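You operate a simulated robot arm through the tools that you are given. There is no shell and no other tool. Be economical: measure what you need, move in short steps, check, and stop when the job is done.

Carry out the task below with a simulated two-armed robot. There is one attempt and no reset: what you move stays moved.

Task
Fetch the orange spool cap from the bench before the drying rack and set it on the desk top by the window. Then take the cover button on the door end of the long bench and put it away on the top of the grey bench. Then take the clear jar and leave it on the shelf under the small green table. Do these in the order given. Set down upright: clear jar.

The check looks at the end state, three seconds after you hand in, the way a careful person would. Anything else that was tipped, shoved, dropped, spilled or broken makes it a failure. Lids that push on must go on centred and level and be pressed home; caps that screw on are set level and turned clockwise until they are tight.

Robot
Two 7-joint arms with two-finger parallel grippers on one trunk, on a base that drives. Base frame: it is fixed to the floor where the robot stands at the start and does not move with it; the origin is under the middle of the robot, x ahead of it, y to its left, z up. Lengths are in cm, angles in degrees, forces in N, time in s.
The left shoulder is at the start at [7, 13.4, 112.6], the right one opposite. With the tool pointing down near the work surface each hand reaches from about 10 to 64 cm from the robot's upright axis, wherever it stands, measured 20 degrees to its own side. Places, roughly: desk top by the window [-90, -260, 70]; shelf under the small green table [-300, -40, 20]; top of the grey bench [-130, 210, 80]. Payload 1.57 kg a hand.
Tool frame (each hand has its own): the origin (TCP) lies between the finger pads and is the grasp point; the fingertips stand 3 cm ahead of it; z points along the fingers, y is the line along which they close. Largest opening 8 cm; finger width 1.7, thickness 1.2; the body of the gripper, 4 by 8.2 cm, starts 8 cm behind the TCP.
Orientation is told as [roll, pitch, yaw] about the base's x, y, z axes, in that order, counted from this pose: with the fingers straight down and closing along the base's y, the tool's x points along the base's -x, its y along +y and its z along -z.

Tools
- The arms move only by the tool arm_command. It takes "left_commands", "right_commands" or both (then of equal length, played together; a hand with none holds still); each is a list of rows, each a list of 3 entries, a list of its own where there are three numbers: the turn, a rotation vector about the base's x, y, z in degrees, then the shift along the base's x, y, z in cm, then the opening, from 0 (shut) to 1 (fully open). In form: [[[rx, ry, rz], [tx, ty, tz], gripper], ...]. A call has 1 to 12 rows; each row is the pose to reach, as a shift and turn from the pose commanded when the call began. Rows are played at 5 a second. More than 5 cm and 8.6 degrees between two rows, or a gripper value outside its range, and nothing of the call is played. A pose out of reach is approached as far as the arm can. The call stops where the force on the tool passes 40 N (or 10 N more than at its start, if that is more) or the arm is blocked; 0.2 s more then pass. Each finger travels about 15.3 cm/s and halts on what it meets, pressing with about 30 N; the grip force reading is that of the motor and also rises with nothing between the fingers. The clock runs only during rows and for 0.2 s after the last one: add rows that repeat a pose to give the fingers time. It gives the time, the measured TCP pose, the force on the tool (base axes), the opening and the grip force at its end, in the units of the frame above (readings bear some noise), with the torque about the TCP (base axes, N m) and any sound that the robot's microphone picked up.
- Cameras (640 x 400 px; columns grow to the right, rows downward): "scene" is now at [12.82, 2.67, 134.03]; the picture's right is [0.33, -0.95, 0.00], its down [-0.66, -0.23, -0.71] and it looks along [0.67, 0.23, -0.70] (base axes); focal length 296 px, centre (320, 200). "left" rides on the left gripper at [7.2, 0.7, -12.2] in its tool frame; the picture's right is [-0.09, 1.00, 0.00], its down [-0.84, -0.08, -0.54] and it looks along [-0.54, -0.05, 0.84] (tool axes); focal length 238 px, centre (320, 200). "right" rides on the right gripper at [7.2, -0.7, -12.2] in its tool frame; the picture's right is [0.09, 1.00, 0.00], its down [-0.84, 0.08, -0.54] and it looks along [-0.54, 0.05, 0.84] (tool axes); focal length 238 px, centre (320, 200). There is no depth. A picture from a camera that has moved, and an enlarged one, comes with that camera's place and axes in the base frame and with its lens.
- capture(camera): a new picture of that camera. The clock stands still meanwhile.
- slide_trunk(by): slides the trunk up (or, below 0, down) by that many cm; the arms and the scene camera ride with it, the base frame stays. It gives what a move gives, with no picture.
- steer(legs): drives the robot by 1 to 6 legs, each [ahead, left, turn to the left] in cm, cm and degrees, along the robot's own axes; the way and the turn of a leg run together, so that a leg with both is an arc; at most 150 cm and 180 degrees a leg. The arms and the cameras ride along, it lands a little off, and it stops where it bumps. It gives what a move gives.
- aim_head(pan, tilt): turns the head with the scene camera to pan (to the left, within 86 degrees either way) and tilt (down, from -29 to 69), counted from straight ahead of the robot. It gives what a move gives.
- close_up(camera, box): a new picture of the part [left, top, right, bottom] of that camera's present view, enlarged. The clock stands still meanwhile.
- job_done(): hands the job in; it is judged then, once.

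Go step by step. Nothing tells you exact positions but the pictures and the camera data: compare them with the known pose of the tool, close in by small moves and look again before you grip or let go. The budget is 165 turns and 118 pictures, counting those below and the enlarged ones. Unless the task says otherwise, let go and move clear before handing in, and close with one line.

The tools are called after "Emit:" as a command line: name --argument value ..., lists and objects as JSON in quotes. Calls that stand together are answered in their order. arm_command: Moves the arms, as the interface text tells. Its arguments: {"type":"object","properties":{"left_commands":{"type":"array","items":{"type":"array"}},"right_commands":{"type":"array","items":{"type":"array"}}},"required":[]} The other tools are called the same way: slide_trunk (by) slides the trunk up or down; steer (legs) drives the base; aim_head (pan, tilt) turns the head that bears the scene camera; capture (camera) takes a picture; close_up (camera, box) takes an enlarged picture of a part of a camera's view; job_done () hands the job in.

At the start:

```text
t: 0.0
left_ee_pos: [37.89, 38.43, 98.96]
left_tcp_rot: [0.0, -0.1, 0.0]
left_force: [0.6, -0.7, -0.1]
left_ft_torque: [-0.01, 0.01, -0.01]
left_gripper_width: 8.0
left_finger_force: 0.0
right_ee_pos: [38.88, -3.25, 100.19]
right_tcp_rot: [-0.1, 0.0, 0.1]
right_force: [1.3, -0.1, 0.5]
right_ft_torque: [0.04, -0.01, -0.01]
right_gripper_width: 8.02
right_finger_force: 0.0
trunk travel left (down, up): [-70.0, 24.0]
robot x, y, heading: [-0.09, -0.21, -0.2]
head pan, tilt: [19.1, 44.5]
```

scene: 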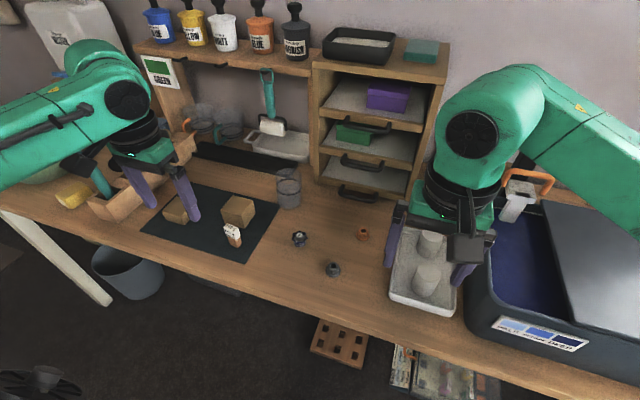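
right: 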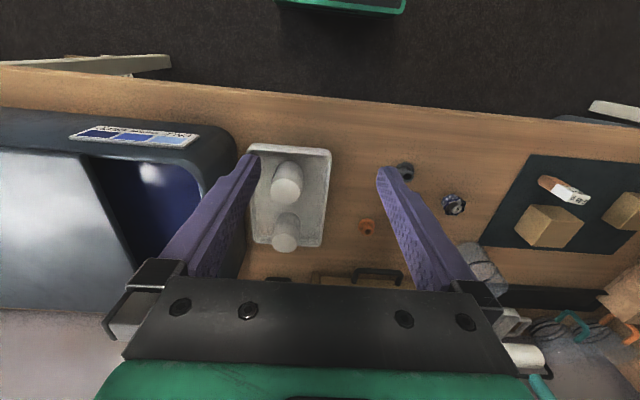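
left: 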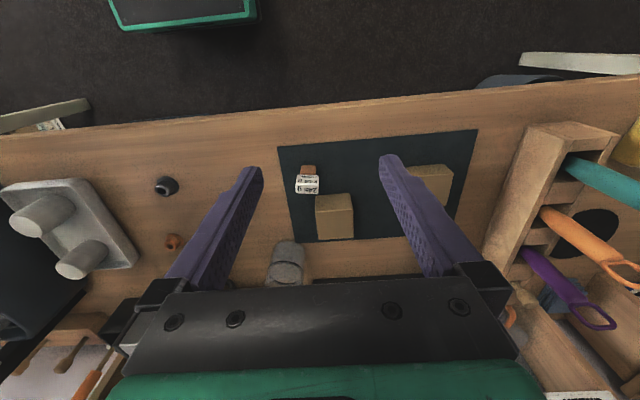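

I see a bench with a small orange part, two small dark parts and a clear glass-like jar. I'll look closer and then look around the room.

Emit:
close_up --camera "scene" --box '[220, 150, 460, 300]'

Emit:
aim_head --pan 86 --tilt 20

Emit:
capture --camera "scene"

Emit:
aim_head --pan -80 --tilt 20

Emit:
capture --camera "scene"

```text
2.67 times, centred on (340, 225) of scene
camera zoom: at [12.82, 2.67, 134.03], right [0.33, -0.95, 0.0], down [-0.66, -0.23, -0.71], along [0.67, 0.23, -0.7], focal length 791 px, centre (267, 133)
```

zoom: 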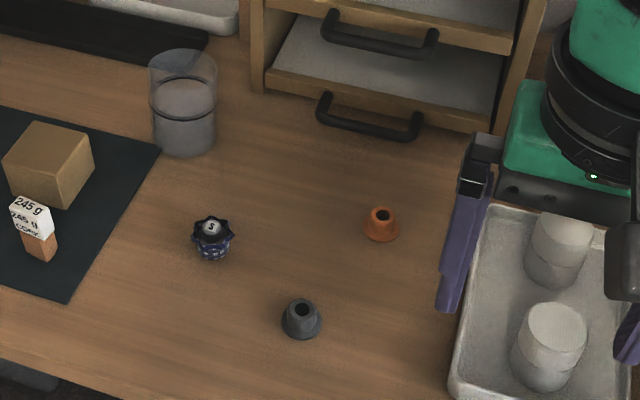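

```text
t: 1.4
left_ee_pos: [37.95, 38.47, 99.03]
left_tcp_rot: [0.0, -0.1, 0.0]
left_force: [0.6, -0.5, -0.6]
left_ft_torque: [-0.03, -0.01, -0.03]
left_gripper_width: 8.0
left_finger_force: 0.0
right_ee_pos: [38.82, -3.17, 100.2]
right_tcp_rot: [0.0, 0.1, 0.0]
right_force: [1.1, 0.6, 0.2]
right_ft_torque: [0.02, 0.0, -0.02]
right_gripper_width: 7.99
right_finger_force: 0.1
trunk travel left (down, up): [-70.0, 24.0]
robot x, y, heading: [0.05, 0.09, 0.1]
head pan, tilt: [85.9, 20.0]
```

```text
113 pictures are left
camera scene: at [5.77, 9.29, 137.83], right [1.0, -0.07, 0.0], down [-0.02, -0.34, -0.94], along [0.07, 0.94, -0.34], focal length 296 px, centre (320, 200)
```

scene: 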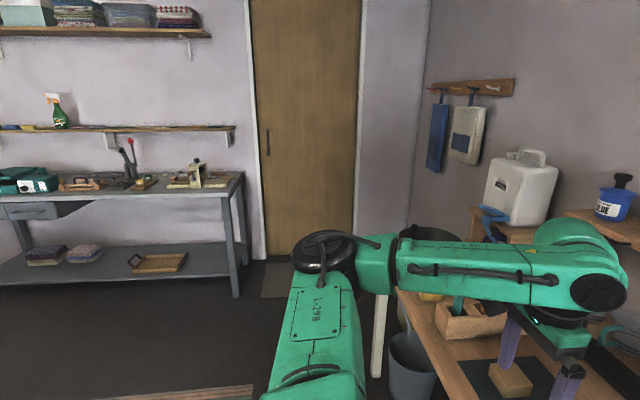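

```text
t: 3.9
left_ee_pos: [37.93, 38.41, 98.98]
left_tcp_rot: [0.0, 0.1, 0.0]
left_force: [-0.2, -0.4, 0.4]
left_ft_torque: [0.02, -0.02, 0.02]
left_gripper_width: 8.01
left_finger_force: 0.0
right_ee_pos: [38.86, -3.23, 100.23]
right_tcp_rot: [0.0, 0.0, 0.0]
right_force: [-0.4, -0.1, 0.0]
right_ft_torque: [0.02, -0.02, 0.0]
right_gripper_width: 8.03
right_finger_force: 0.1
trunk travel left (down, up): [-70.0, 24.0]
robot x, y, heading: [0.03, -0.05, 0.1]
head pan, tilt: [-80.0, 20.0]
```

```text
112 pictures are left
camera scene: at [6.72, -9.17, 137.83], right [-0.98, -0.17, 0.0], down [-0.06, 0.34, -0.94], along [0.16, -0.93, -0.34], focal length 296 px, centre (320, 200)
```

scene: 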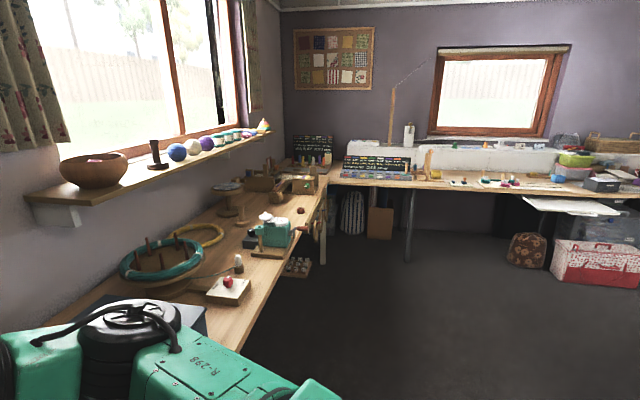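

I'll back off the bench to view the rest of the room behind me.

Emit:
arm_command --left_commands '[[[0, 0, 0], [-4, -1, 2], 1], [[0, 0, 0], [-8, -3, 4], 1], [[0, 0, 0], [-12, -6, 5], 1], [[0, 0, 0], [-16, -8, 5], 1]]' --right_commands '[[[0, 0, 0], [-4, -2, 2], 1], [[0, 0, 0], [-8, -5, 4], 1], [[0, 0, 0], [-12, -8, 5], 1], [[0, 0, 0], [-14, -12, 5], 1]]'

Emit:
steer --legs '[[-35, 0, 0]]'

Emit:
aim_head --pan 86 --tilt 35

Emit:
capture --camera "scene"

Emit:
aim_head --pan 0 --tilt 35

Emit:
capture --camera "scene"

```text
refused: row 2 steps farther than a row can; nothing moved
```

```text
t: 6.2
left_ee_pos: [2.73, 38.5, 98.87]
left_tcp_rot: [0.0, -0.1, 0.0]
left_force: [0.4, 0.7, 0.6]
left_ft_torque: [-0.01, -0.01, 0.0]
left_gripper_width: 7.99
left_finger_force: 0.0
right_ee_pos: [3.8, -3.24, 100.13]
right_tcp_rot: [-0.1, 0.0, 0.1]
right_force: [0.5, 0.5, -0.3]
right_ft_torque: [-0.01, 0.0, -0.02]
right_gripper_width: 8.02
right_finger_force: 0.1
trunk travel left (down, up): [-70.0, 24.0]
robot x, y, heading: [-35.12, -0.05, -0.0]
head pan, tilt: [-80.0, 20.0]
```

```text
t: 8.7
left_ee_pos: [2.69, 38.46, 98.93]
left_tcp_rot: [0.0, -0.1, 0.2]
left_force: [-0.6, 0.5, 0.9]
left_ft_torque: [-0.01, 0.02, 0.02]
left_gripper_width: 8.01
left_finger_force: 0.0
right_ee_pos: [3.69, -3.31, 100.17]
right_tcp_rot: [0.1, 0.0, 0.1]
right_force: [0.0, 0.0, 0.1]
right_ft_torque: [-0.01, 0.01, -0.01]
right_gripper_width: 8.0
right_finger_force: 0.1
trunk travel left (down, up): [-70.0, 24.0]
robot x, y, heading: [-34.86, -0.22, -0.1]
head pan, tilt: [85.9, 35.0]
```

```text
111 pictures are left
camera scene: at [-29.38, 8.76, 135.45], right [1.0, -0.07, 0.0], down [-0.04, -0.57, -0.82], along [0.06, 0.82, -0.57], focal length 296 px, centre (320, 200)
```

scene: 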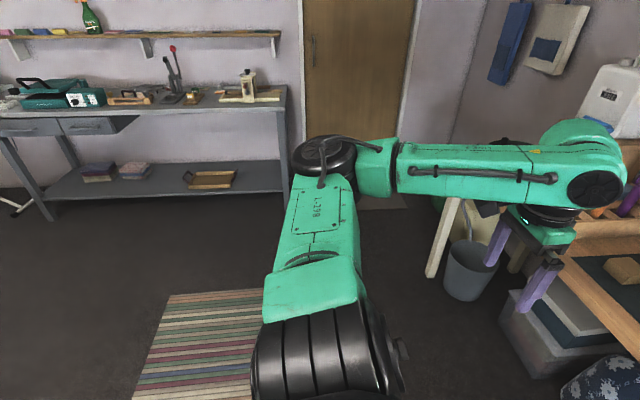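

```text
t: 10.3
left_ee_pos: [2.72, 38.41, 98.9]
left_tcp_rot: [0.0, 0.0, 0.1]
left_force: [0.4, -0.8, 0.1]
left_ft_torque: [0.0, -0.01, -0.03]
left_gripper_width: 7.98
left_finger_force: 0.1
right_ee_pos: [3.79, -3.14, 100.33]
right_tcp_rot: [0.0, 0.0, 0.0]
right_force: [-0.1, -0.5, -0.2]
right_ft_torque: [0.01, 0.0, -0.02]
right_gripper_width: 7.99
right_finger_force: 0.1
trunk travel left (down, up): [-70.0, 24.0]
robot x, y, heading: [-35.26, 0.4, -0.0]
head pan, tilt: [0.0, 35.0]
```

```text
110 pictures are left
camera scene: at [-21.18, 0.0, 135.45], right [0.0, -1.0, 0.0], down [-0.57, 0.0, -0.82], along [0.82, 0.0, -0.57], focal length 296 px, centre (320, 200)
```

scene: 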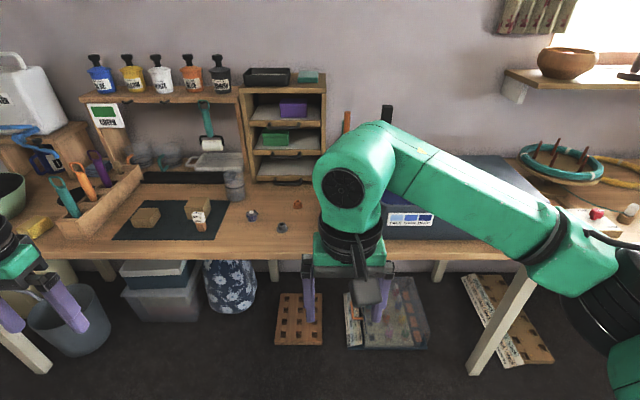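

Front bench is clear; no drying rack seen yet. I'll turn to see behind.

Emit:
steer --legs '[[-40, 0, 0], [0, 0, 150]]'

Emit:
capture --camera "scene"

Emit:
aim_head --pan 70 --tilt 25

Emit:
capture --camera "scene"

```text
t: 19.0
left_ee_pos: [-126.29, -16.42, 98.96]
left_tcp_rot: [0.0, 0.0, 152.2]
left_force: [-0.3, -0.4, -0.6]
left_ft_torque: [-0.01, 0.01, -0.01]
left_gripper_width: 7.98
left_finger_force: 0.0
right_ee_pos: [-107.46, 20.91, 100.2]
right_tcp_rot: [0.0, 0.1, 152.2]
right_force: [-0.3, -0.2, -0.4]
right_ft_torque: [0.0, -0.02, 0.01]
right_gripper_width: 8.02
right_finger_force: 0.0
trunk travel left (down, up): [-70.0, 24.0]
robot x, y, heading: [-74.71, -0.28, 152.1]
head pan, tilt: [0.0, 35.0]
```

```text
109 pictures are left
camera scene: at [-86.94, 6.35, 135.45], right [0.47, 0.88, 0.0], down [0.51, -0.27, -0.82], along [-0.72, 0.38, -0.57], focal length 296 px, centre (320, 200)
```

scene: 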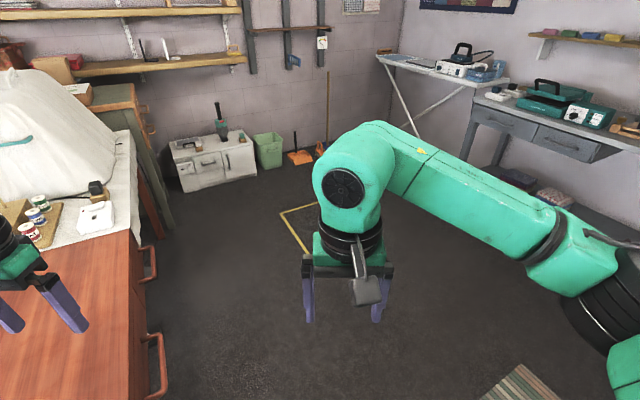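

```text
t: 20.4
left_ee_pos: [-126.22, -16.3, 98.93]
left_tcp_rot: [0.0, 0.0, 152.2]
left_force: [0.3, 0.2, -0.3]
left_ft_torque: [0.02, -0.04, -0.07]
left_gripper_width: 8.02
left_finger_force: 0.0
right_ee_pos: [-107.59, 21.0, 100.17]
right_tcp_rot: [0.0, 0.1, 152.2]
right_force: [-0.5, 0.0, -0.2]
right_ft_torque: [0.01, 0.01, 0.0]
right_gripper_width: 7.99
right_finger_force: 0.0
trunk travel left (down, up): [-70.0, 24.0]
robot x, y, heading: [-74.8, -0.29, 152.2]
head pan, tilt: [70.0, 25.0]
```

```text
108 pictures are left
camera scene: at [-85.99, -3.94, 137.02], right [-0.67, 0.74, 0.0], down [0.31, 0.28, -0.91], along [-0.67, -0.61, -0.42], focal length 296 px, centre (320, 200)
```

scene: 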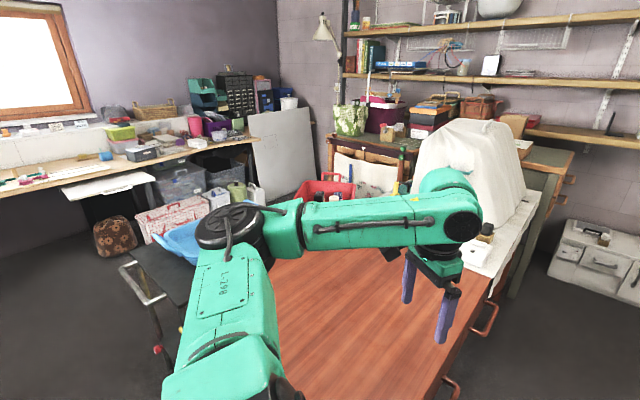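

The drawer unit with sheets on the start bench is probably the drying rack, so the cap, the button and the jar are likely all on the start bench. I'll turn back and look closer.

Emit:
steer --legs '[[0, 0, -152.2], [38, 0, 0]]'

Emit:
aim_head --pan 15 --tilt 35

Emit:
close_up --camera "scene" --box '[120, 70, 440, 270]'

```text
t: 29.1
left_ee_pos: [1.02, 37.77, 99.07]
left_tcp_rot: [0.0, -0.1, -0.3]
left_force: [0.0, 0.5, -0.6]
left_ft_torque: [0.0, -0.02, 0.0]
left_gripper_width: 7.99
left_finger_force: 0.2
right_ee_pos: [1.69, -3.78, 100.23]
right_tcp_rot: [0.0, 0.0, -0.3]
right_force: [-0.5, -0.5, 0.4]
right_ft_torque: [0.02, -0.01, -0.01]
right_gripper_width: 8.01
right_finger_force: 0.0
trunk travel left (down, up): [-70.0, 24.0]
robot x, y, heading: [-36.98, -0.07, -0.4]
head pan, tilt: [70.0, 25.0]
```

```text
t: 30.4
left_ee_pos: [1.22, 37.81, 98.98]
left_tcp_rot: [-0.1, 0.0, -0.3]
left_force: [-0.1, 0.4, -0.8]
left_ft_torque: [-0.02, 0.01, 0.01]
left_gripper_width: 8.0
left_finger_force: 0.1
right_ee_pos: [1.87, -3.77, 100.28]
right_tcp_rot: [0.0, 0.0, -0.4]
right_force: [0.0, 0.2, -0.4]
right_ft_torque: [0.0, 0.01, 0.03]
right_gripper_width: 8.01
right_finger_force: 0.0
trunk travel left (down, up): [-70.0, 24.0]
robot x, y, heading: [-36.79, -0.34, -0.3]
head pan, tilt: [15.0, 35.0]
```

```text
2.00 times, centred on (280, 170) of scene
camera zoom: at [-23.37, 1.85, 135.45], right [0.25, -0.97, 0.0], down [-0.56, -0.15, -0.82], along [0.79, 0.21, -0.57], focal length 593 px, centre (400, 260)
```

zoom: 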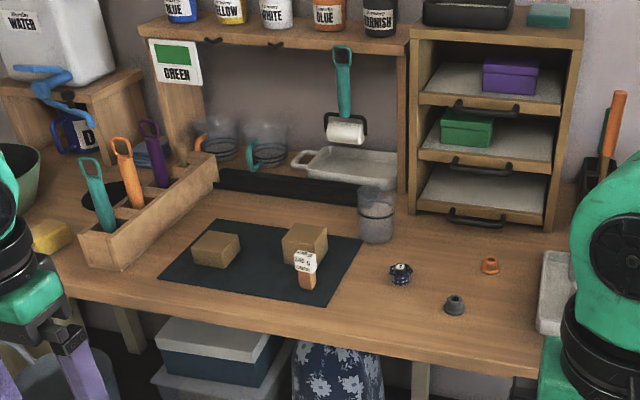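

The cap sits near (59, 7), the button near (53, 22) and the jar near (63, 29). I'll tuck the left arm, drive in with the cap on the right-hand side and look down.

Emit:
arm_command --left_commands '[[[0, 0, 0], [-3, 0, 3], 1], [[0, 0, 0], [-6, -2, 6], 1], [[0, 0, 0], [-9, -4, 9], 1], [[0, 0, 0], [-12, -6, 11], 1], [[0, 0, 0], [-16, -8, 12], 1]]'

Emit:
steer --legs '[[0, 22, 0.3], [45, 0, 0]]'

Emit:
aim_head --pan 0 --tilt 50

Emit:
capture --camera "scene"

Emit:
capture --camera "right"

```text
t: 31.6
left_ee_pos: [-15.1, 29.67, 111.2]
left_tcp_rot: [0.1, 0.0, -0.3]
left_force: [-0.5, -0.3, 0.3]
left_ft_torque: [0.0, 0.01, -0.02]
left_gripper_width: 8.0
left_finger_force: 0.0
right_ee_pos: [1.62, -3.96, 100.31]
right_tcp_rot: [0.2, -0.1, -0.4]
right_force: [-0.3, 0.1, 1.2]
right_ft_torque: [0.04, 0.01, 0.0]
right_gripper_width: 7.97
right_finger_force: 0.0
trunk travel left (down, up): [-70.0, 24.0]
robot x, y, heading: [-36.52, -0.58, -0.8]
head pan, tilt: [15.0, 35.0]
```

```text
t: 35.6
left_ee_pos: [29.79, 52.1, 111.02]
left_tcp_rot: [-0.1, 0.0, 0.1]
left_force: [-0.4, 0.3, 0.4]
left_ft_torque: [-0.02, 0.04, 0.0]
left_gripper_width: 8.01
left_finger_force: 0.0
right_ee_pos: [46.52, 18.54, 100.26]
right_tcp_rot: [0.0, 0.0, 0.1]
right_force: [-0.3, 0.9, 0.0]
right_ft_torque: [-0.01, -0.01, 0.0]
right_gripper_width: 8.03
right_finger_force: 0.1
trunk travel left (down, up): [-70.0, 24.0]
robot x, y, heading: [7.7, 21.95, -0.0]
head pan, tilt: [15.0, 35.0]
```

```text
t: 36.3
left_ee_pos: [29.8, 52.03, 111.0]
left_tcp_rot: [-0.1, 0.1, 0.1]
left_force: [0.8, 0.4, -0.4]
left_ft_torque: [-0.03, -0.01, -0.03]
left_gripper_width: 8.01
left_finger_force: 0.0
right_ee_pos: [46.69, 18.45, 100.33]
right_tcp_rot: [0.0, 0.0, 0.1]
right_force: [-0.4, 0.6, 0.1]
right_ft_torque: [0.03, 0.03, -0.02]
right_gripper_width: 8.0
right_finger_force: 0.1
trunk travel left (down, up): [-70.0, 24.0]
robot x, y, heading: [7.94, 21.66, 0.2]
head pan, tilt: [0.0, 50.0]
```

```text
106 pictures are left
camera scene: at [20.69, 21.73, 133.28], right [0.0, -1.0, 0.0], down [-0.77, 0.0, -0.64], along [0.64, 0.0, -0.77], focal length 296 px, centre (320, 200)
```

scene: 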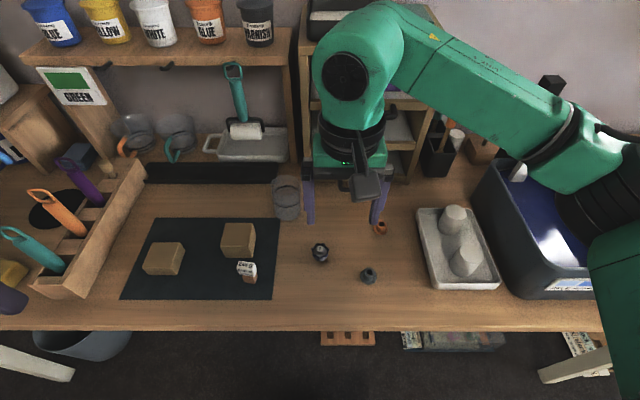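

```text
105 pictures are left
camera right: at [39.53, 17.87, 112.25], right [-0.09, 1.0, 0.0], down [0.84, 0.08, 0.54], along [0.54, 0.05, -0.84], focal length 238 px, centre (320, 200)
```

right: 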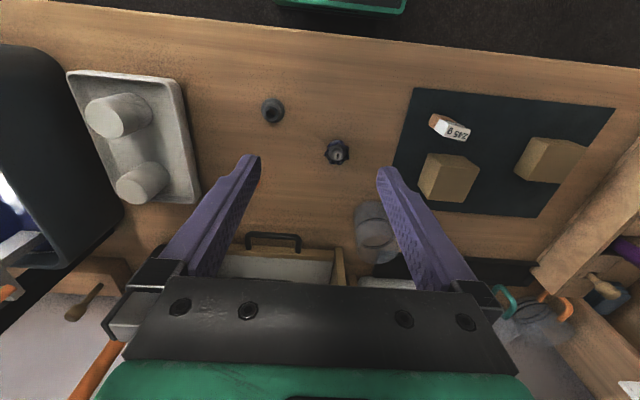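

The cap's triangulated place is (59.4, 7.5). I'll bring the right hand above it and look.

Emit:
arm_command --right_commands '[[[0, 0, 0], [3, -3, -1], 1], [[0, 0, 0], [6, -6, -2], 1], [[0, 0, 0], [9, -9, -4], 1], [[0, 0, 0], [12, -11, -6], 1], [[0, 0, 0], [12.8, -11, -10], 1]]'

Emit:
capture --camera "right"

Emit:
capture --camera "scene"

```text
t: 37.5
left_ee_pos: [29.94, 52.06, 110.86]
left_tcp_rot: [0.1, 0.0, 0.1]
left_force: [-0.4, 0.0, -0.1]
left_ft_torque: [0.02, 0.0, -0.01]
left_gripper_width: 8.0
left_finger_force: 0.2
right_ee_pos: [59.35, 7.56, 90.06]
right_tcp_rot: [0.1, 0.0, 0.2]
right_force: [-0.1, -0.8, 0.1]
right_ft_torque: [-0.03, -0.01, 0.03]
right_gripper_width: 7.99
right_finger_force: 0.1
trunk travel left (down, up): [-70.0, 24.0]
robot x, y, heading: [7.84, 21.34, -0.1]
head pan, tilt: [0.0, 50.0]
```

```text
104 pictures are left
camera right: at [52.26, 6.86, 102.21], right [-0.1, 1.0, 0.0], down [0.84, 0.08, 0.54], along [0.54, 0.05, -0.84], focal length 238 px, centre (320, 200)
```

right: 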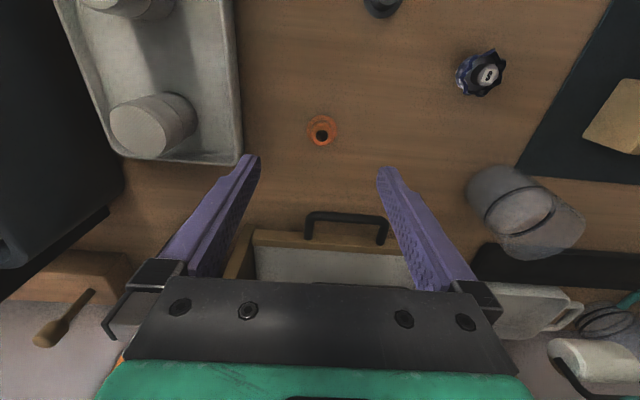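

```text
103 pictures are left
camera scene: at [20.73, 21.74, 133.27], right [0.0, -1.0, 0.0], down [-0.77, 0.0, -0.64], along [0.64, 0.0, -0.77], focal length 296 px, centre (320, 200)
```

scene: 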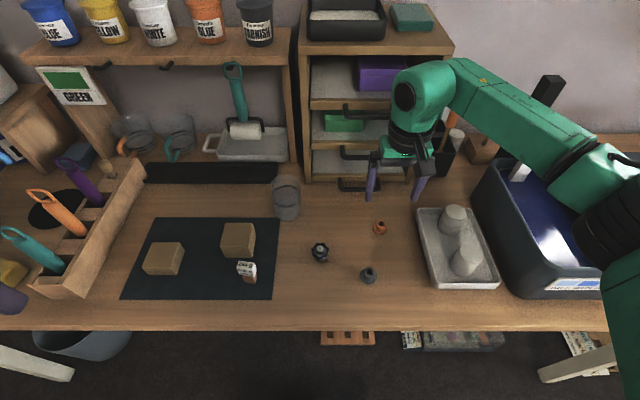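

Cap confirmed at about (59.6, 7.7), right between the fingers. Descending to grip.

Emit:
arm_command --right_commands '[[[0, 0, 0], [0.2, 0.1, -4], 1], [[0, 0, 0], [0.2, 0.1, -8], 1], [[0, 0, 0], [0.2, 0.1, -10.5], 1], [[0, 0, 0], [0.2, 0.1, -10.5], 0], [[0, 0, 0], [0.2, 0.1, -10.5], 0], [[0, 0, 0], [0.2, 0.1, -10.5], 0]]'

Emit:
capture --camera "right"

```text
t: 38.9
left_ee_pos: [29.92, 52.01, 111.02]
left_tcp_rot: [0.0, 0.0, 0.1]
left_force: [-0.5, 0.7, 0.5]
left_ft_torque: [-0.01, 0.03, 0.01]
left_gripper_width: 7.98
left_finger_force: 0.1
right_ee_pos: [59.46, 7.63, 79.73]
right_tcp_rot: [0.0, 0.0, 0.0]
right_force: [0.3, 0.4, 0.3]
right_ft_torque: [-0.02, -0.02, 0.0]
right_gripper_width: 2.78
right_finger_force: 30.2
trunk travel left (down, up): [-70.0, 24.0]
robot x, y, heading: [7.93, 21.49, 0.0]
head pan, tilt: [0.0, 50.0]
```

```text
102 pictures are left
camera right: at [52.41, 6.99, 91.84], right [-0.09, 1.0, 0.0], down [0.84, 0.08, 0.54], along [0.54, 0.05, -0.84], focal length 238 px, centre (320, 200)
```

right: 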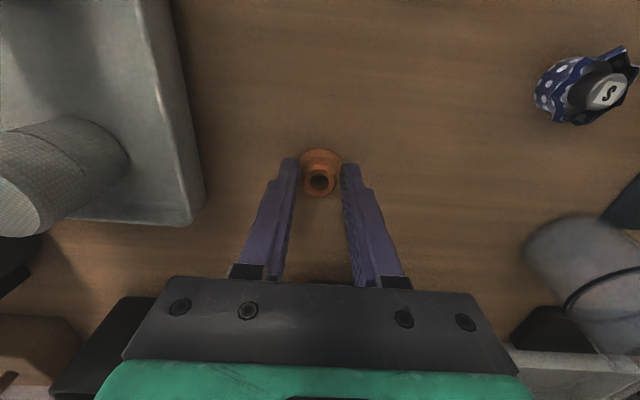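

Gripped at 2.8 cm. Lift it and look along the bench to the right and left for other candidates.

Emit:
arm_command --right_commands '[[[0, 0, 0], [0, 0, 4], 0], [[0, 0, 0], [-1, 0, 8], 0], [[0, 0, 0], [-4, 0, 12], 0], [[0, 0, 0], [-8, 0, 15], 0], [[0, 0, 0], [-12, 0, 18], 0], [[0, 0, 0], [-16, 0, 20], 0], [[0, 0, 0], [-20, 0, 22], 0]]'

Emit:
aim_head --pan -55 --tilt 20

Emit:
capture --camera "scene"

Emit:
capture --camera "right"

```text
t: 40.5
left_ee_pos: [29.6, 52.05, 111.01]
left_tcp_rot: [0.0, -0.1, 0.1]
left_force: [-0.1, -0.8, -0.1]
left_ft_torque: [0.02, 0.03, 0.01]
left_gripper_width: 8.0
left_finger_force: 0.0
right_ee_pos: [39.56, 7.54, 101.71]
right_tcp_rot: [0.0, -0.1, 0.1]
right_force: [-1.7, 0.1, 0.0]
right_ft_torque: [0.01, -0.03, 0.0]
right_gripper_width: 2.78
right_finger_force: 29.2
trunk travel left (down, up): [-70.0, 24.0]
robot x, y, heading: [7.89, 21.91, 0.0]
head pan, tilt: [0.0, 50.0]
```

```text
t: 41.8
left_ee_pos: [29.95, 52.08, 110.95]
left_tcp_rot: [0.0, 0.0, 0.1]
left_force: [-0.3, 0.9, -0.5]
left_ft_torque: [-0.01, -0.01, 0.02]
left_gripper_width: 7.98
left_finger_force: 0.0
right_ee_pos: [39.7, 7.67, 101.56]
right_tcp_rot: [0.0, -0.1, 0.1]
right_force: [0.1, -0.2, -0.5]
right_ft_torque: [0.01, -0.01, -0.03]
right_gripper_width: 2.72
right_finger_force: 29.8
trunk travel left (down, up): [-70.0, 24.0]
robot x, y, heading: [7.99, 21.65, 0.0]
head pan, tilt: [-55.0, 20.0]
```

```text
101 pictures are left
camera scene: at [18.32, 14.09, 137.83], right [-0.82, -0.58, 0.0], down [-0.2, 0.28, -0.94], along [0.54, -0.77, -0.34], focal length 296 px, centre (320, 200)
```

scene: 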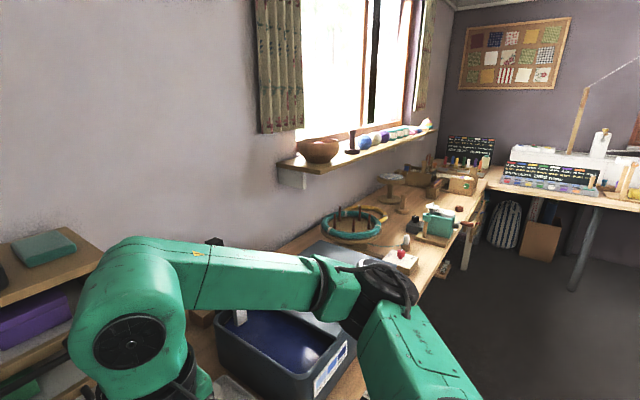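

```text
100 pictures are left
camera right: at [32.54, 6.94, 113.69], right [-0.09, 1.0, 0.0], down [0.84, 0.08, 0.54], along [0.54, 0.05, -0.84], focal length 238 px, centre (320, 200)
```

right: 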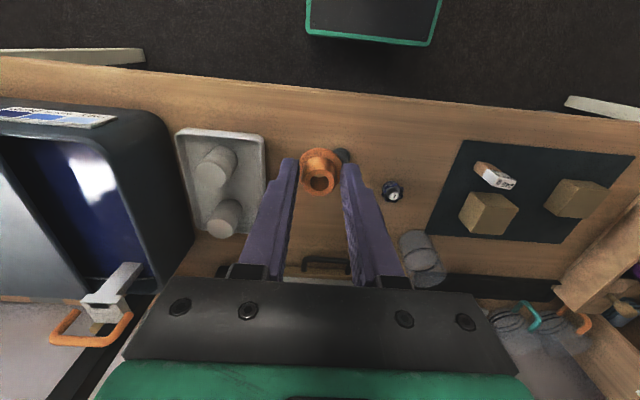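

The bench runs on continuously, so this is its door end, and the dotted button here is the one. Now I'll back off with the cap, turn right and go down the lane to the window desk.

Emit:
steer --legs '[[-48, 0, 0], [0, 0, -90], [100, 0, 0]]'

Emit:
aim_head --pan 0 --tilt 30

Emit:
capture --camera "scene"

Emit:
aim_head --pan -50 --tilt 30

Emit:
capture --camera "scene"

```text
t: 53.2
left_ee_pos: [-7.07, -100.03, 111.04]
left_tcp_rot: [0.0, 0.0, -88.7]
left_force: [0.2, 0.3, -0.6]
left_ft_torque: [0.0, -0.01, 0.04]
left_gripper_width: 8.01
left_finger_force: 0.1
right_ee_pos: [-51.43, -110.79, 101.68]
right_tcp_rot: [-0.1, 0.0, -88.7]
right_force: [0.2, -0.7, -1.8]
right_ft_torque: [-0.01, 0.01, 0.0]
right_gripper_width: 2.71
right_finger_force: 30.2
trunk travel left (down, up): [-70.0, 24.0]
robot x, y, heading: [-37.98, -78.63, -88.7]
head pan, tilt: [-55.0, 20.0]
```

```text
t: 54.4
left_ee_pos: [-7.12, -100.08, 110.99]
left_tcp_rot: [0.0, 0.0, -88.7]
left_force: [-0.3, 0.5, 0.8]
left_ft_torque: [0.03, -0.01, -0.02]
left_gripper_width: 8.0
left_finger_force: 0.1
right_ee_pos: [-51.39, -110.85, 101.63]
right_tcp_rot: [0.0, -0.1, -88.7]
right_force: [0.7, -0.2, -0.2]
right_ft_torque: [-0.01, -0.03, 0.02]
right_gripper_width: 2.65
right_finger_force: 29.6
trunk travel left (down, up): [-70.0, 24.0]
robot x, y, heading: [-37.86, -78.73, -88.7]
head pan, tilt: [0.0, 30.0]
```

```text
99 pictures are left
camera scene: at [-37.56, -92.81, 136.23], right [-1.0, -0.02, 0.0], down [-0.01, 0.5, -0.87], along [0.02, -0.87, -0.5], focal length 296 px, centre (320, 200)
```

scene: 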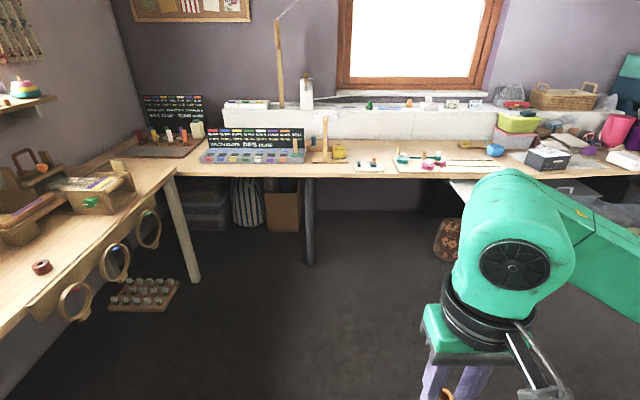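

```text
t: 55.6
left_ee_pos: [-7.27, -100.15, 110.99]
left_tcp_rot: [-0.1, 0.0, -88.6]
left_force: [0.5, 0.3, 0.2]
left_ft_torque: [0.01, 0.02, 0.0]
left_gripper_width: 8.02
left_finger_force: 0.1
right_ee_pos: [-51.42, -110.88, 101.64]
right_tcp_rot: [0.0, 0.0, -88.6]
right_force: [0.0, 0.1, 0.6]
right_ft_torque: [-0.03, -0.01, 0.01]
right_gripper_width: 2.68
right_finger_force: 30.4
trunk travel left (down, up): [-70.0, 24.0]
robot x, y, heading: [-38.1, -78.72, -88.4]
head pan, tilt: [-50.0, 30.0]
```

```text
98 pictures are left
camera scene: at [-44.54, -89.74, 136.23], right [-0.66, 0.75, 0.0], down [0.38, 0.33, -0.87], along [-0.65, -0.57, -0.5], focal length 296 px, centre (320, 200)
```

scene: 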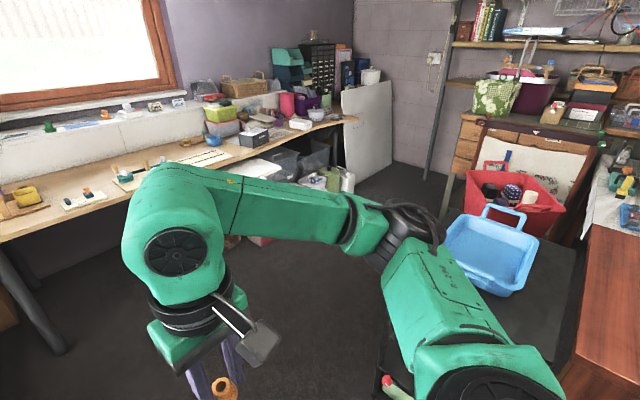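

The desk's front edge is at about y = -228. I'll drive to about (-65, -180) and look for a free spot.

Emit:
steer --legs '[[95, 0, -1.5], [0, -25, 0]]'

Emit:
aim_head --pan -15 --tilt 40

Emit:
capture --camera "scene"

Emit:
capture --camera "right"

```text
t: 62.0
left_ee_pos: [-31.09, -195.81, 111.01]
left_tcp_rot: [-0.2, 0.0, -89.8]
left_force: [0.8, -0.4, 0.1]
left_ft_torque: [0.04, 0.01, -0.01]
left_gripper_width: 8.02
left_finger_force: 0.1
right_ee_pos: [-75.53, -205.82, 101.65]
right_tcp_rot: [0.1, 0.0, -89.9]
right_force: [-0.6, 0.9, -1.3]
right_ft_torque: [0.0, -0.02, 0.0]
right_gripper_width: 2.61
right_finger_force: 30.4
trunk travel left (down, up): [-70.0, 24.0]
robot x, y, heading: [-61.9, -173.87, -89.9]
head pan, tilt: [-50.0, 30.0]
```

```text
t: 63.0
left_ee_pos: [-31.08, -195.87, 111.0]
left_tcp_rot: [0.1, 0.1, -89.8]
left_force: [-0.7, 0.0, 0.0]
left_ft_torque: [0.0, 0.0, 0.02]
left_gripper_width: 7.99
left_finger_force: 0.0
right_ee_pos: [-75.63, -205.76, 101.72]
right_tcp_rot: [0.0, 0.0, -89.8]
right_force: [0.1, 0.0, 0.2]
right_ft_torque: [0.01, -0.01, 0.01]
right_gripper_width: 2.6
right_finger_force: 30.1
trunk travel left (down, up): [-70.0, 24.0]
robot x, y, heading: [-61.56, -173.91, -89.7]
head pan, tilt: [-15.0, 40.0]
```

```text
97 pictures are left
camera scene: at [-63.59, -187.18, 134.7], right [-0.97, 0.26, 0.0], down [0.16, 0.62, -0.77], along [-0.2, -0.74, -0.64], focal length 296 px, centre (320, 200)
```

scene: 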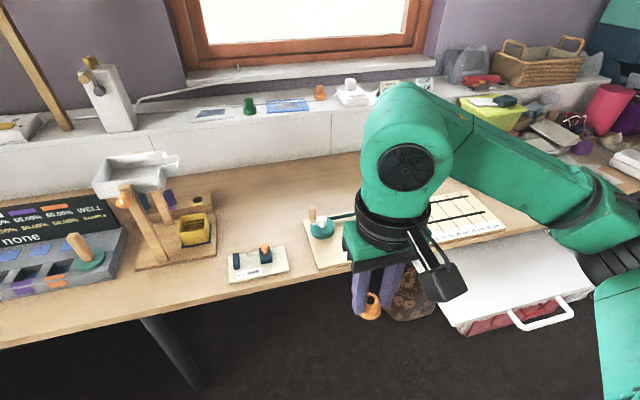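

```text
96 pictures are left
camera right: at [-76.22, -198.52, 113.7], right [1.0, 0.1, 0.0], down [0.08, -0.84, 0.54], along [0.05, -0.54, -0.84], focal length 238 px, centre (320, 200)
```

right: 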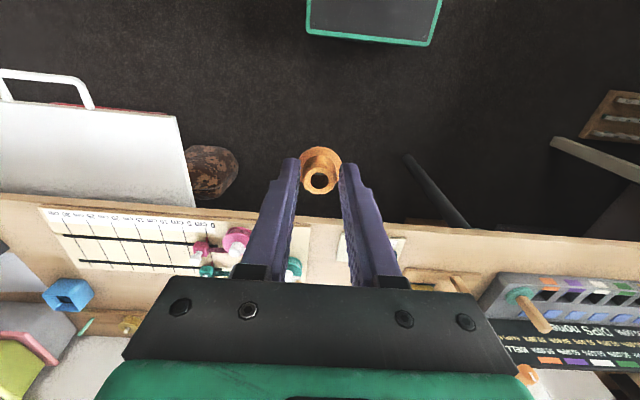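

A clear area lies behind the small board, about (-66, -257). I'll drive a little closer and reach over it.

Emit:
steer --legs '[[28, 5.5, -0.2]]'

Emit:
arm_command --right_commands '[[[0, 0, 0], [0, -4, 0], 0], [[0, 0, 0], [1, -8, 0], 0], [[0, 0, 0], [2, -12, 0], 0], [[0, 0, 0], [3, -16, 0], 0], [[0, 0, 0], [4, -20, -2], 0], [[0, 0, 0], [4, -22, -6], 0]]'

Emit:
capture --camera "right"

Emit:
capture --camera "scene"

```text
t: 65.0
left_ee_pos: [-25.69, -223.46, 110.95]
left_tcp_rot: [-0.1, 0.0, -89.8]
left_force: [-0.5, 0.2, -0.1]
left_ft_torque: [0.01, -0.01, -0.03]
left_gripper_width: 7.98
left_finger_force: 0.0
right_ee_pos: [-70.28, -233.26, 101.74]
right_tcp_rot: [0.0, -0.1, -89.8]
right_force: [0.2, 0.0, -0.2]
right_ft_torque: [-0.02, 0.02, 0.01]
right_gripper_width: 2.56
right_finger_force: 29.7
trunk travel left (down, up): [-70.0, 24.0]
robot x, y, heading: [-56.37, -201.72, -89.7]
head pan, tilt: [-15.0, 40.0]
```

```text
t: 66.4
left_ee_pos: [-25.79, -223.76, 110.97]
left_tcp_rot: [0.0, 0.1, -90.0]
left_force: [-0.6, -0.4, 0.1]
left_ft_torque: [0.0, -0.02, 0.01]
left_gripper_width: 8.0
left_finger_force: 0.1
right_ee_pos: [-66.17, -255.48, 95.5]
right_tcp_rot: [0.0, -0.1, -89.9]
right_force: [-1.1, 0.1, -0.3]
right_ft_torque: [0.02, -0.03, -0.02]
right_gripper_width: 2.57
right_finger_force: 29.8
trunk travel left (down, up): [-70.0, 24.0]
robot x, y, heading: [-56.31, -201.21, -89.9]
head pan, tilt: [-15.0, 40.0]
```

```text
95 pictures are left
camera right: at [-66.83, -248.22, 107.66], right [1.0, 0.09, 0.0], down [0.08, -0.84, 0.54], along [0.05, -0.54, -0.84], focal length 238 px, centre (320, 200)
```

right: 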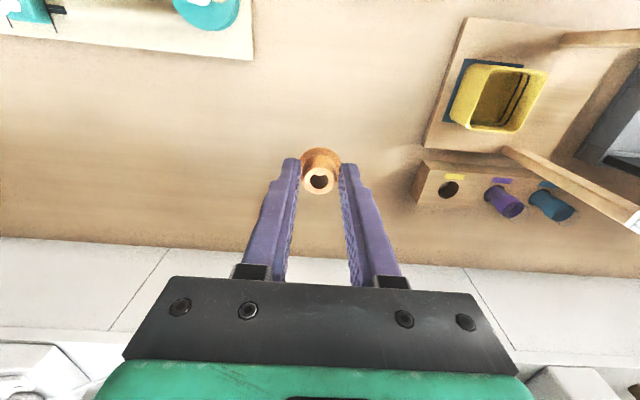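

```text
94 pictures are left
camera scene: at [-58.18, -214.93, 134.68], right [-0.97, 0.26, 0.0], down [0.17, 0.62, -0.77], along [-0.2, -0.74, -0.64], focal length 296 px, centre (320, 200)
```

scene: 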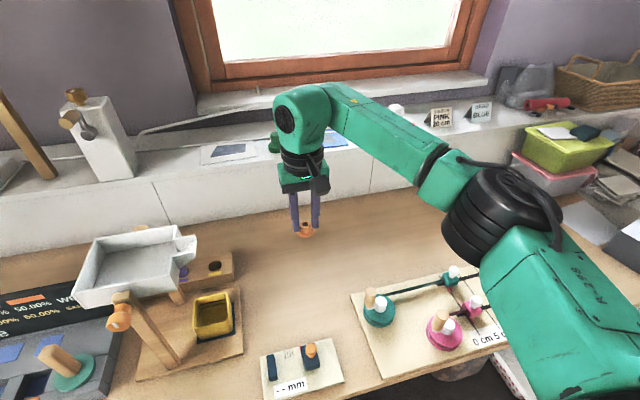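

Spot is clear. Lower to just over the surface first.

Emit:
arm_command --right_commands '[[[0, 0, 0], [0, 0, -4], 0], [[0, 0, 0], [0, 0, -8], 0], [[0, 0, 0], [0, 0, -12], 0], [[0, 0, 0], [0, 0, -16], 0], [[0, 0, 0], [0, 0, -18], 0]]'

Emit:
capture --camera "scene"

Emit:
capture --camera "right"

```text
t: 67.6
left_ee_pos: [-25.74, -223.47, 111.07]
left_tcp_rot: [0.0, 0.0, -89.9]
left_force: [0.1, 0.6, 0.0]
left_ft_torque: [-0.01, 0.0, -0.03]
left_gripper_width: 8.0
left_finger_force: 0.0
right_ee_pos: [-66.27, -255.51, 77.47]
right_tcp_rot: [0.0, -0.1, -89.9]
right_force: [0.9, -0.2, -0.8]
right_ft_torque: [0.01, -0.02, 0.0]
right_gripper_width: 2.53
right_finger_force: 30.2
trunk travel left (down, up): [-70.0, 24.0]
robot x, y, heading: [-55.56, -201.63, -90.2]
head pan, tilt: [-15.0, 40.0]
```

```text
93 pictures are left
camera scene: at [-58.11, -214.82, 134.69], right [-0.97, 0.26, 0.0], down [0.17, 0.62, -0.77], along [-0.2, -0.74, -0.64], focal length 296 px, centre (320, 200)
```

scene: 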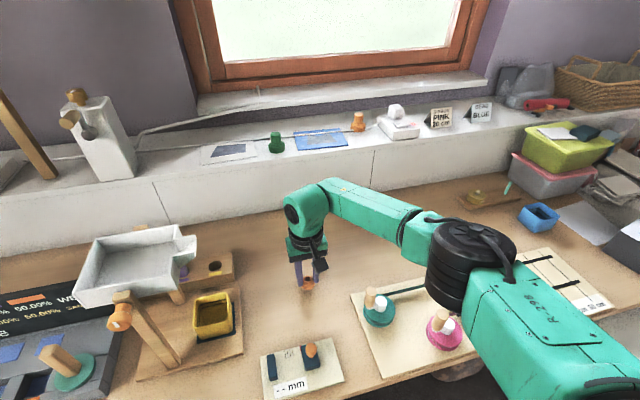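

```text
92 pictures are left
camera right: at [-66.78, -248.12, 89.55], right [1.0, 0.09, 0.0], down [0.08, -0.84, 0.54], along [0.05, -0.54, -0.84], focal length 238 px, centre (320, 200)
```

right: 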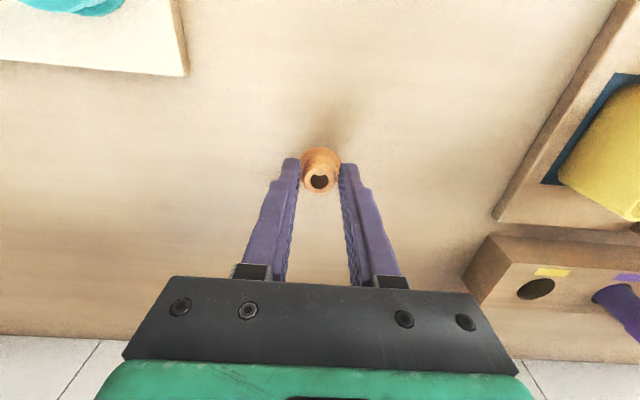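

Still a few cm above the desk. I'll lower gently in small steps and watch the force.

Emit:
arm_command --right_commands '[[[0, 0, 0], [0, 0, -0.7], 0], [[0, 0, 0], [0, 0, -1.4], 0], [[0, 0, 0], [0, 0, -2.1], 0], [[0, 0, 0], [0, 0, -2.8], 0]]'

```text
t: 68.5
left_ee_pos: [-25.69, -223.14, 111.06]
left_tcp_rot: [0.0, -0.2, -90.0]
left_force: [-0.5, -1.3, 0.0]
left_ft_torque: [0.03, -0.04, -0.02]
left_gripper_width: 7.99
left_finger_force: 0.1
right_ee_pos: [-66.21, -255.51, 76.14]
right_tcp_rot: [0.4, -0.8, -90.2]
right_force: [-4.1, 11.3, 23.0]
right_ft_torque: [0.47, 0.17, -0.02]
right_gripper_width: 2.55
right_finger_force: 29.9
trunk travel left (down, up): [-70.0, 24.0]
robot x, y, heading: [-56.1, -201.52, -90.2]
head pan, tilt: [-15.0, 40.0]
stopped in row 4 (right hand): the force on the tool passed its limit (the readings are from after the stop); the commanded pose is now the measured one
```

Contact made at TCP z about 76.1. I'll relieve the pressure and open.

Emit:
arm_command --right_commands '[[[0, 0, 0], [0, 0, 0.1], 0], [[0, 0, 0], [0, 0, 0.1], 0.4], [[0, 0, 0], [0, 0, 0.1], 0.55], [[0, 0, 0], [0, 0, 0.1], 0.55]]'

Emit:
capture --camera "right"

```text
t: 69.5
left_ee_pos: [-25.7, -223.79, 111.0]
left_tcp_rot: [0.1, 0.0, -89.9]
left_force: [-0.5, -0.3, -0.1]
left_ft_torque: [0.05, 0.0, 0.01]
left_gripper_width: 8.0
left_finger_force: 0.1
right_ee_pos: [-66.09, -255.7, 75.69]
right_tcp_rot: [0.3, -0.5, -90.0]
right_force: [-0.5, -0.3, 0.2]
right_ft_torque: [0.0, 0.02, 0.01]
right_gripper_width: 4.39
right_finger_force: 0.0
trunk travel left (down, up): [-70.0, 24.0]
robot x, y, heading: [-56.04, -201.75, -89.9]
head pan, tilt: [-15.0, 40.0]
```

```text
91 pictures are left
camera right: at [-66.77, -248.42, 87.7], right [1.0, 0.09, 0.0], down [0.07, -0.83, 0.55], along [0.05, -0.55, -0.84], focal length 238 px, centre (320, 200)
```

right: 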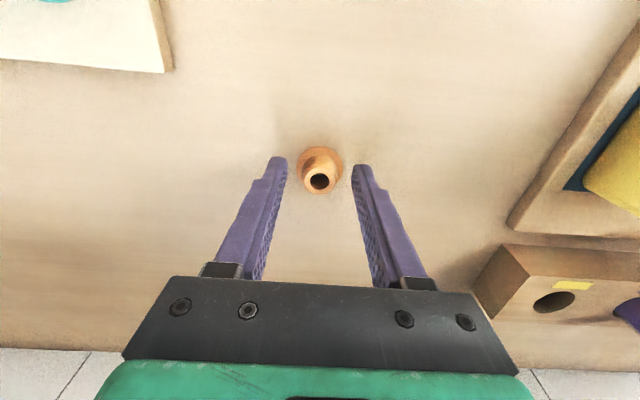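

The cap stands on the desk. Lift clear and withdraw.

Emit:
arm_command --right_commands '[[[0, 0, 0], [0, 0, 4], 0.55], [[0, 0, 0], [0, 0, 8], 0.55], [[0, 0, 0], [0, 0, 12], 0.6], [[0, 0, 0], [0, 0, 16], 0.8], [[0, 0, 0], [0, 0, 20], 1], [[0, 0, 0], [0, 3, 24], 1], [[0, 0, 0], [0, 7, 26], 1], [[0, 0, 0], [0, 11, 28], 1], [[0, 0, 0], [-1, 15, 30], 1], [[0, 0, 0], [-2, 19, 32], 1], [[0, 0, 0], [-3, 23, 34], 1]]'

Emit:
close_up --camera "scene" --box '[200, 200, 440, 350]'

```text
t: 71.9
left_ee_pos: [-25.65, -223.39, 110.86]
left_tcp_rot: [0.0, 0.0, -90.1]
left_force: [-1.0, 1.4, 0.3]
left_ft_torque: [-0.01, -0.01, -0.04]
left_gripper_width: 8.01
left_finger_force: 0.0
right_ee_pos: [-69.06, -232.59, 109.74]
right_tcp_rot: [0.1, -0.6, -90.1]
right_force: [-0.3, 0.4, 0.2]
right_ft_torque: [0.0, 0.02, 0.03]
right_gripper_width: 8.02
right_finger_force: 0.1
trunk travel left (down, up): [-70.0, 24.0]
robot x, y, heading: [-55.85, -201.61, -90.1]
head pan, tilt: [-15.0, 40.0]
```

```text
2.67 times, centred on (320, 275) of scene
camera zoom: at [-58.16, -214.59, 134.71], right [-0.97, 0.26, 0.0], down [0.17, 0.62, -0.77], along [-0.2, -0.74, -0.64], focal length 791 px, centre (320, 0)
```

zoom: 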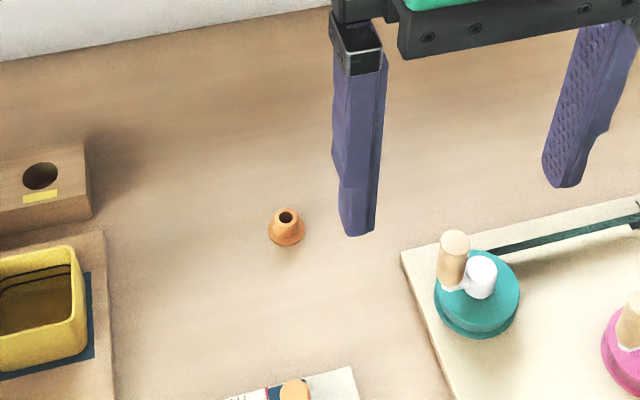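

Cap delivered standing at the right place. Now back to the long bench for the button, with the left hand this time.

Emit:
steer --legs '[[-28, 0, 0], [0, 20, 0], [-102, 0, 0], [-79, 0, 0], [0, 0, 90], [42, 0, 0]]'

Emit:
aim_head --pan 10 --tilt 50

Emit:
capture --camera "scene"

```text
t: 89.8
left_ee_pos: [27.86, 38.03, 110.88]
left_tcp_rot: [-0.1, -0.1, 0.5]
left_force: [-0.3, 0.2, 0.4]
left_ft_torque: [-0.01, 0.03, 0.0]
left_gripper_width: 8.01
left_finger_force: 0.2
right_ee_pos: [37.33, -5.39, 109.73]
right_tcp_rot: [0.2, -0.4, 0.3]
right_force: [-0.4, -0.3, 0.6]
right_ft_torque: [0.01, -0.02, -0.01]
right_gripper_width: 7.98
right_finger_force: 0.0
trunk travel left (down, up): [-70.0, 24.0]
robot x, y, heading: [5.96, 7.53, 0.4]
head pan, tilt: [-15.0, 40.0]
```

```text
t: 90.7
left_ee_pos: [27.82, 37.92, 111.08]
left_tcp_rot: [0.0, 0.0, 0.5]
left_force: [-0.2, 0.4, 0.5]
left_ft_torque: [-0.03, -0.01, 0.02]
left_gripper_width: 8.01
left_finger_force: 0.1
right_ee_pos: [37.41, -5.44, 109.8]
right_tcp_rot: [0.3, -0.5, 0.3]
right_force: [-0.2, 0.0, 0.5]
right_ft_torque: [0.01, 0.02, 0.04]
right_gripper_width: 8.02
right_finger_force: 0.1
trunk travel left (down, up): [-70.0, 24.0]
robot x, y, heading: [5.76, 7.23, 0.3]
head pan, tilt: [10.0, 50.0]
```

```text
89 pictures are left
camera scene: at [18.7, 8.93, 133.28], right [0.18, -0.98, 0.0], down [-0.75, -0.14, -0.64], along [0.63, 0.12, -0.77], focal length 296 px, centre (320, 200)
```

scene: 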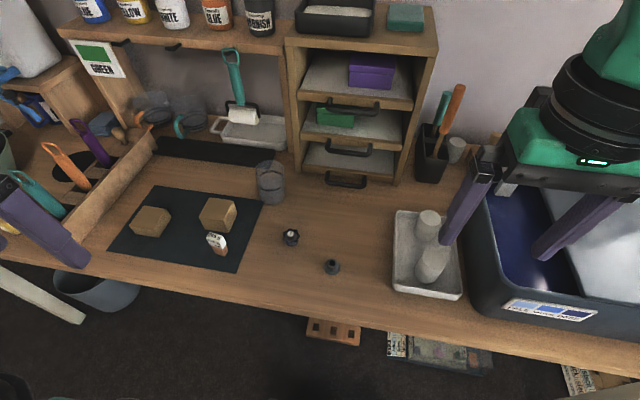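

Button confirmed near (53, 22). Moving the left hand above it.

Emit:
arm_command --left_commands '[[[0, 0, 0], [4, -2.5, 0], 1], [[0, 0, 0], [8, -5, 0], 1], [[0, 0, 0], [12, -7.5, -1], 1], [[0, 0, 0], [16, -10, -2], 1], [[0, 0, 0], [20, -12.5, -3], 1], [[0, 0, 0], [23, -14.5, -6], 1], [[0, 0, 0], [25, -15.7, -10], 1], [[0, 0, 0], [25, -15.7, -14], 1], [[0, 0, 0], [25, -15.7, -18], 1]]'

Emit:
capture --camera "left"

Emit:
close_up --camera "scene" --box '[200, 140, 440, 290]'

```text
t: 92.7
left_ee_pos: [52.99, 22.24, 92.8]
left_tcp_rot: [0.0, 0.0, 0.4]
left_force: [0.2, -0.9, 0.1]
left_ft_torque: [0.05, 0.01, -0.01]
left_gripper_width: 8.01
left_finger_force: 0.0
right_ee_pos: [37.47, -5.23, 109.84]
right_tcp_rot: [0.3, -0.5, 0.2]
right_force: [2.1, 0.1, -0.5]
right_ft_torque: [0.01, 0.02, 0.01]
right_gripper_width: 8.0
right_finger_force: 0.1
trunk travel left (down, up): [-70.0, 24.0]
robot x, y, heading: [5.94, 7.94, 0.5]
head pan, tilt: [10.0, 50.0]
```

```text
88 pictures are left
camera left: at [45.64, 22.8, 104.93], right [0.08, 1.0, 0.0], down [0.84, -0.07, 0.54], along [0.54, -0.05, -0.84], focal length 238 px, centre (320, 200)
```

left: 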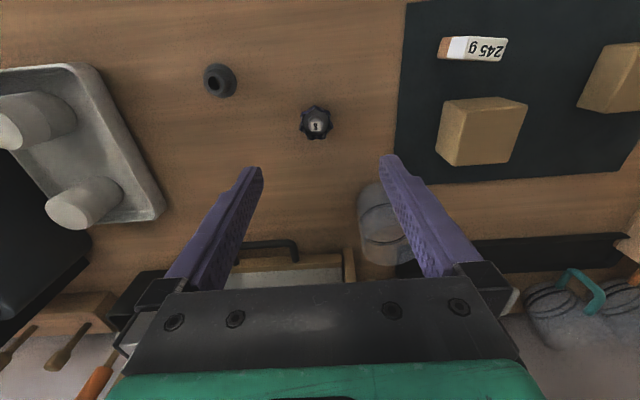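

```text
2.67 times, centred on (320, 215) of scene
camera zoom: at [18.83, 8.97, 133.27], right [0.18, -0.98, 0.0], down [-0.75, -0.14, -0.64], along [0.63, 0.12, -0.77], focal length 791 px, centre (320, 160)
```

zoom: 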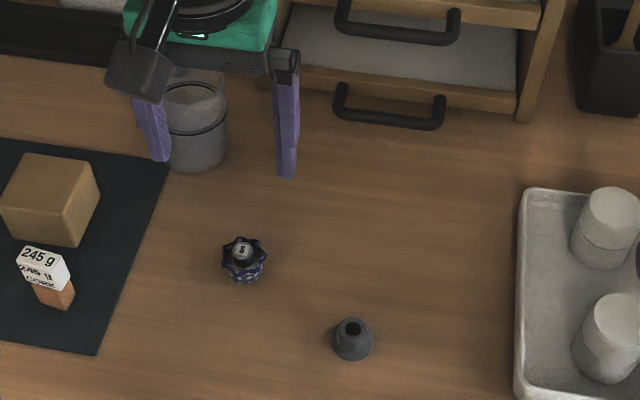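

Button is at about (52.6, 21.65). Descend and grip.

Emit:
arm_command --left_commands '[[[0, 0, 0], [-0.3, -0.55, -4], 1], [[0, 0, 0], [-0.35, -0.55, -8], 1], [[0, 0, 0], [-0.35, -0.55, -11], 1]]'

Emit:
capture --camera "left"

```text
t: 93.5
left_ee_pos: [51.74, 22.39, 82.56]
left_tcp_rot: [-0.1, -0.1, 0.5]
left_force: [0.0, -0.2, -0.3]
left_ft_torque: [-0.02, -0.01, 0.01]
left_gripper_width: 8.0
left_finger_force: 0.1
left hand out of reach, approached as far as the arm can: row 3
right_ee_pos: [37.24, -5.34, 109.75]
right_tcp_rot: [0.2, -0.5, 0.3]
right_force: [0.2, -0.7, 0.5]
right_ft_torque: [0.04, 0.0, 0.01]
right_gripper_width: 7.99
right_finger_force: 0.0
trunk travel left (down, up): [-70.0, 24.0]
robot x, y, heading: [6.12, 7.54, 0.1]
head pan, tilt: [10.0, 50.0]
```

```text
86 pictures are left
camera left: at [44.51, 22.94, 94.55], right [0.08, 1.0, 0.0], down [0.84, -0.07, 0.54], along [0.54, -0.05, -0.84], focal length 238 px, centre (320, 200)
```

left: 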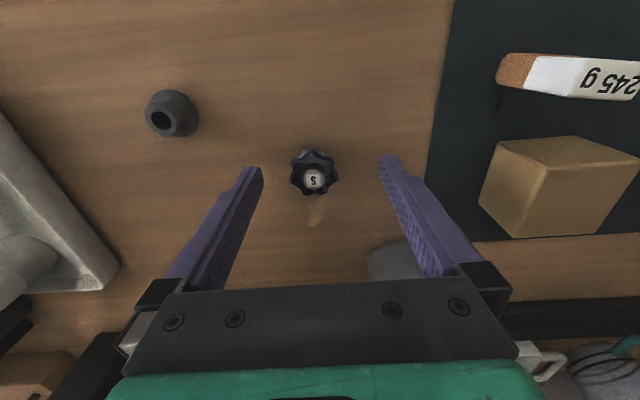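

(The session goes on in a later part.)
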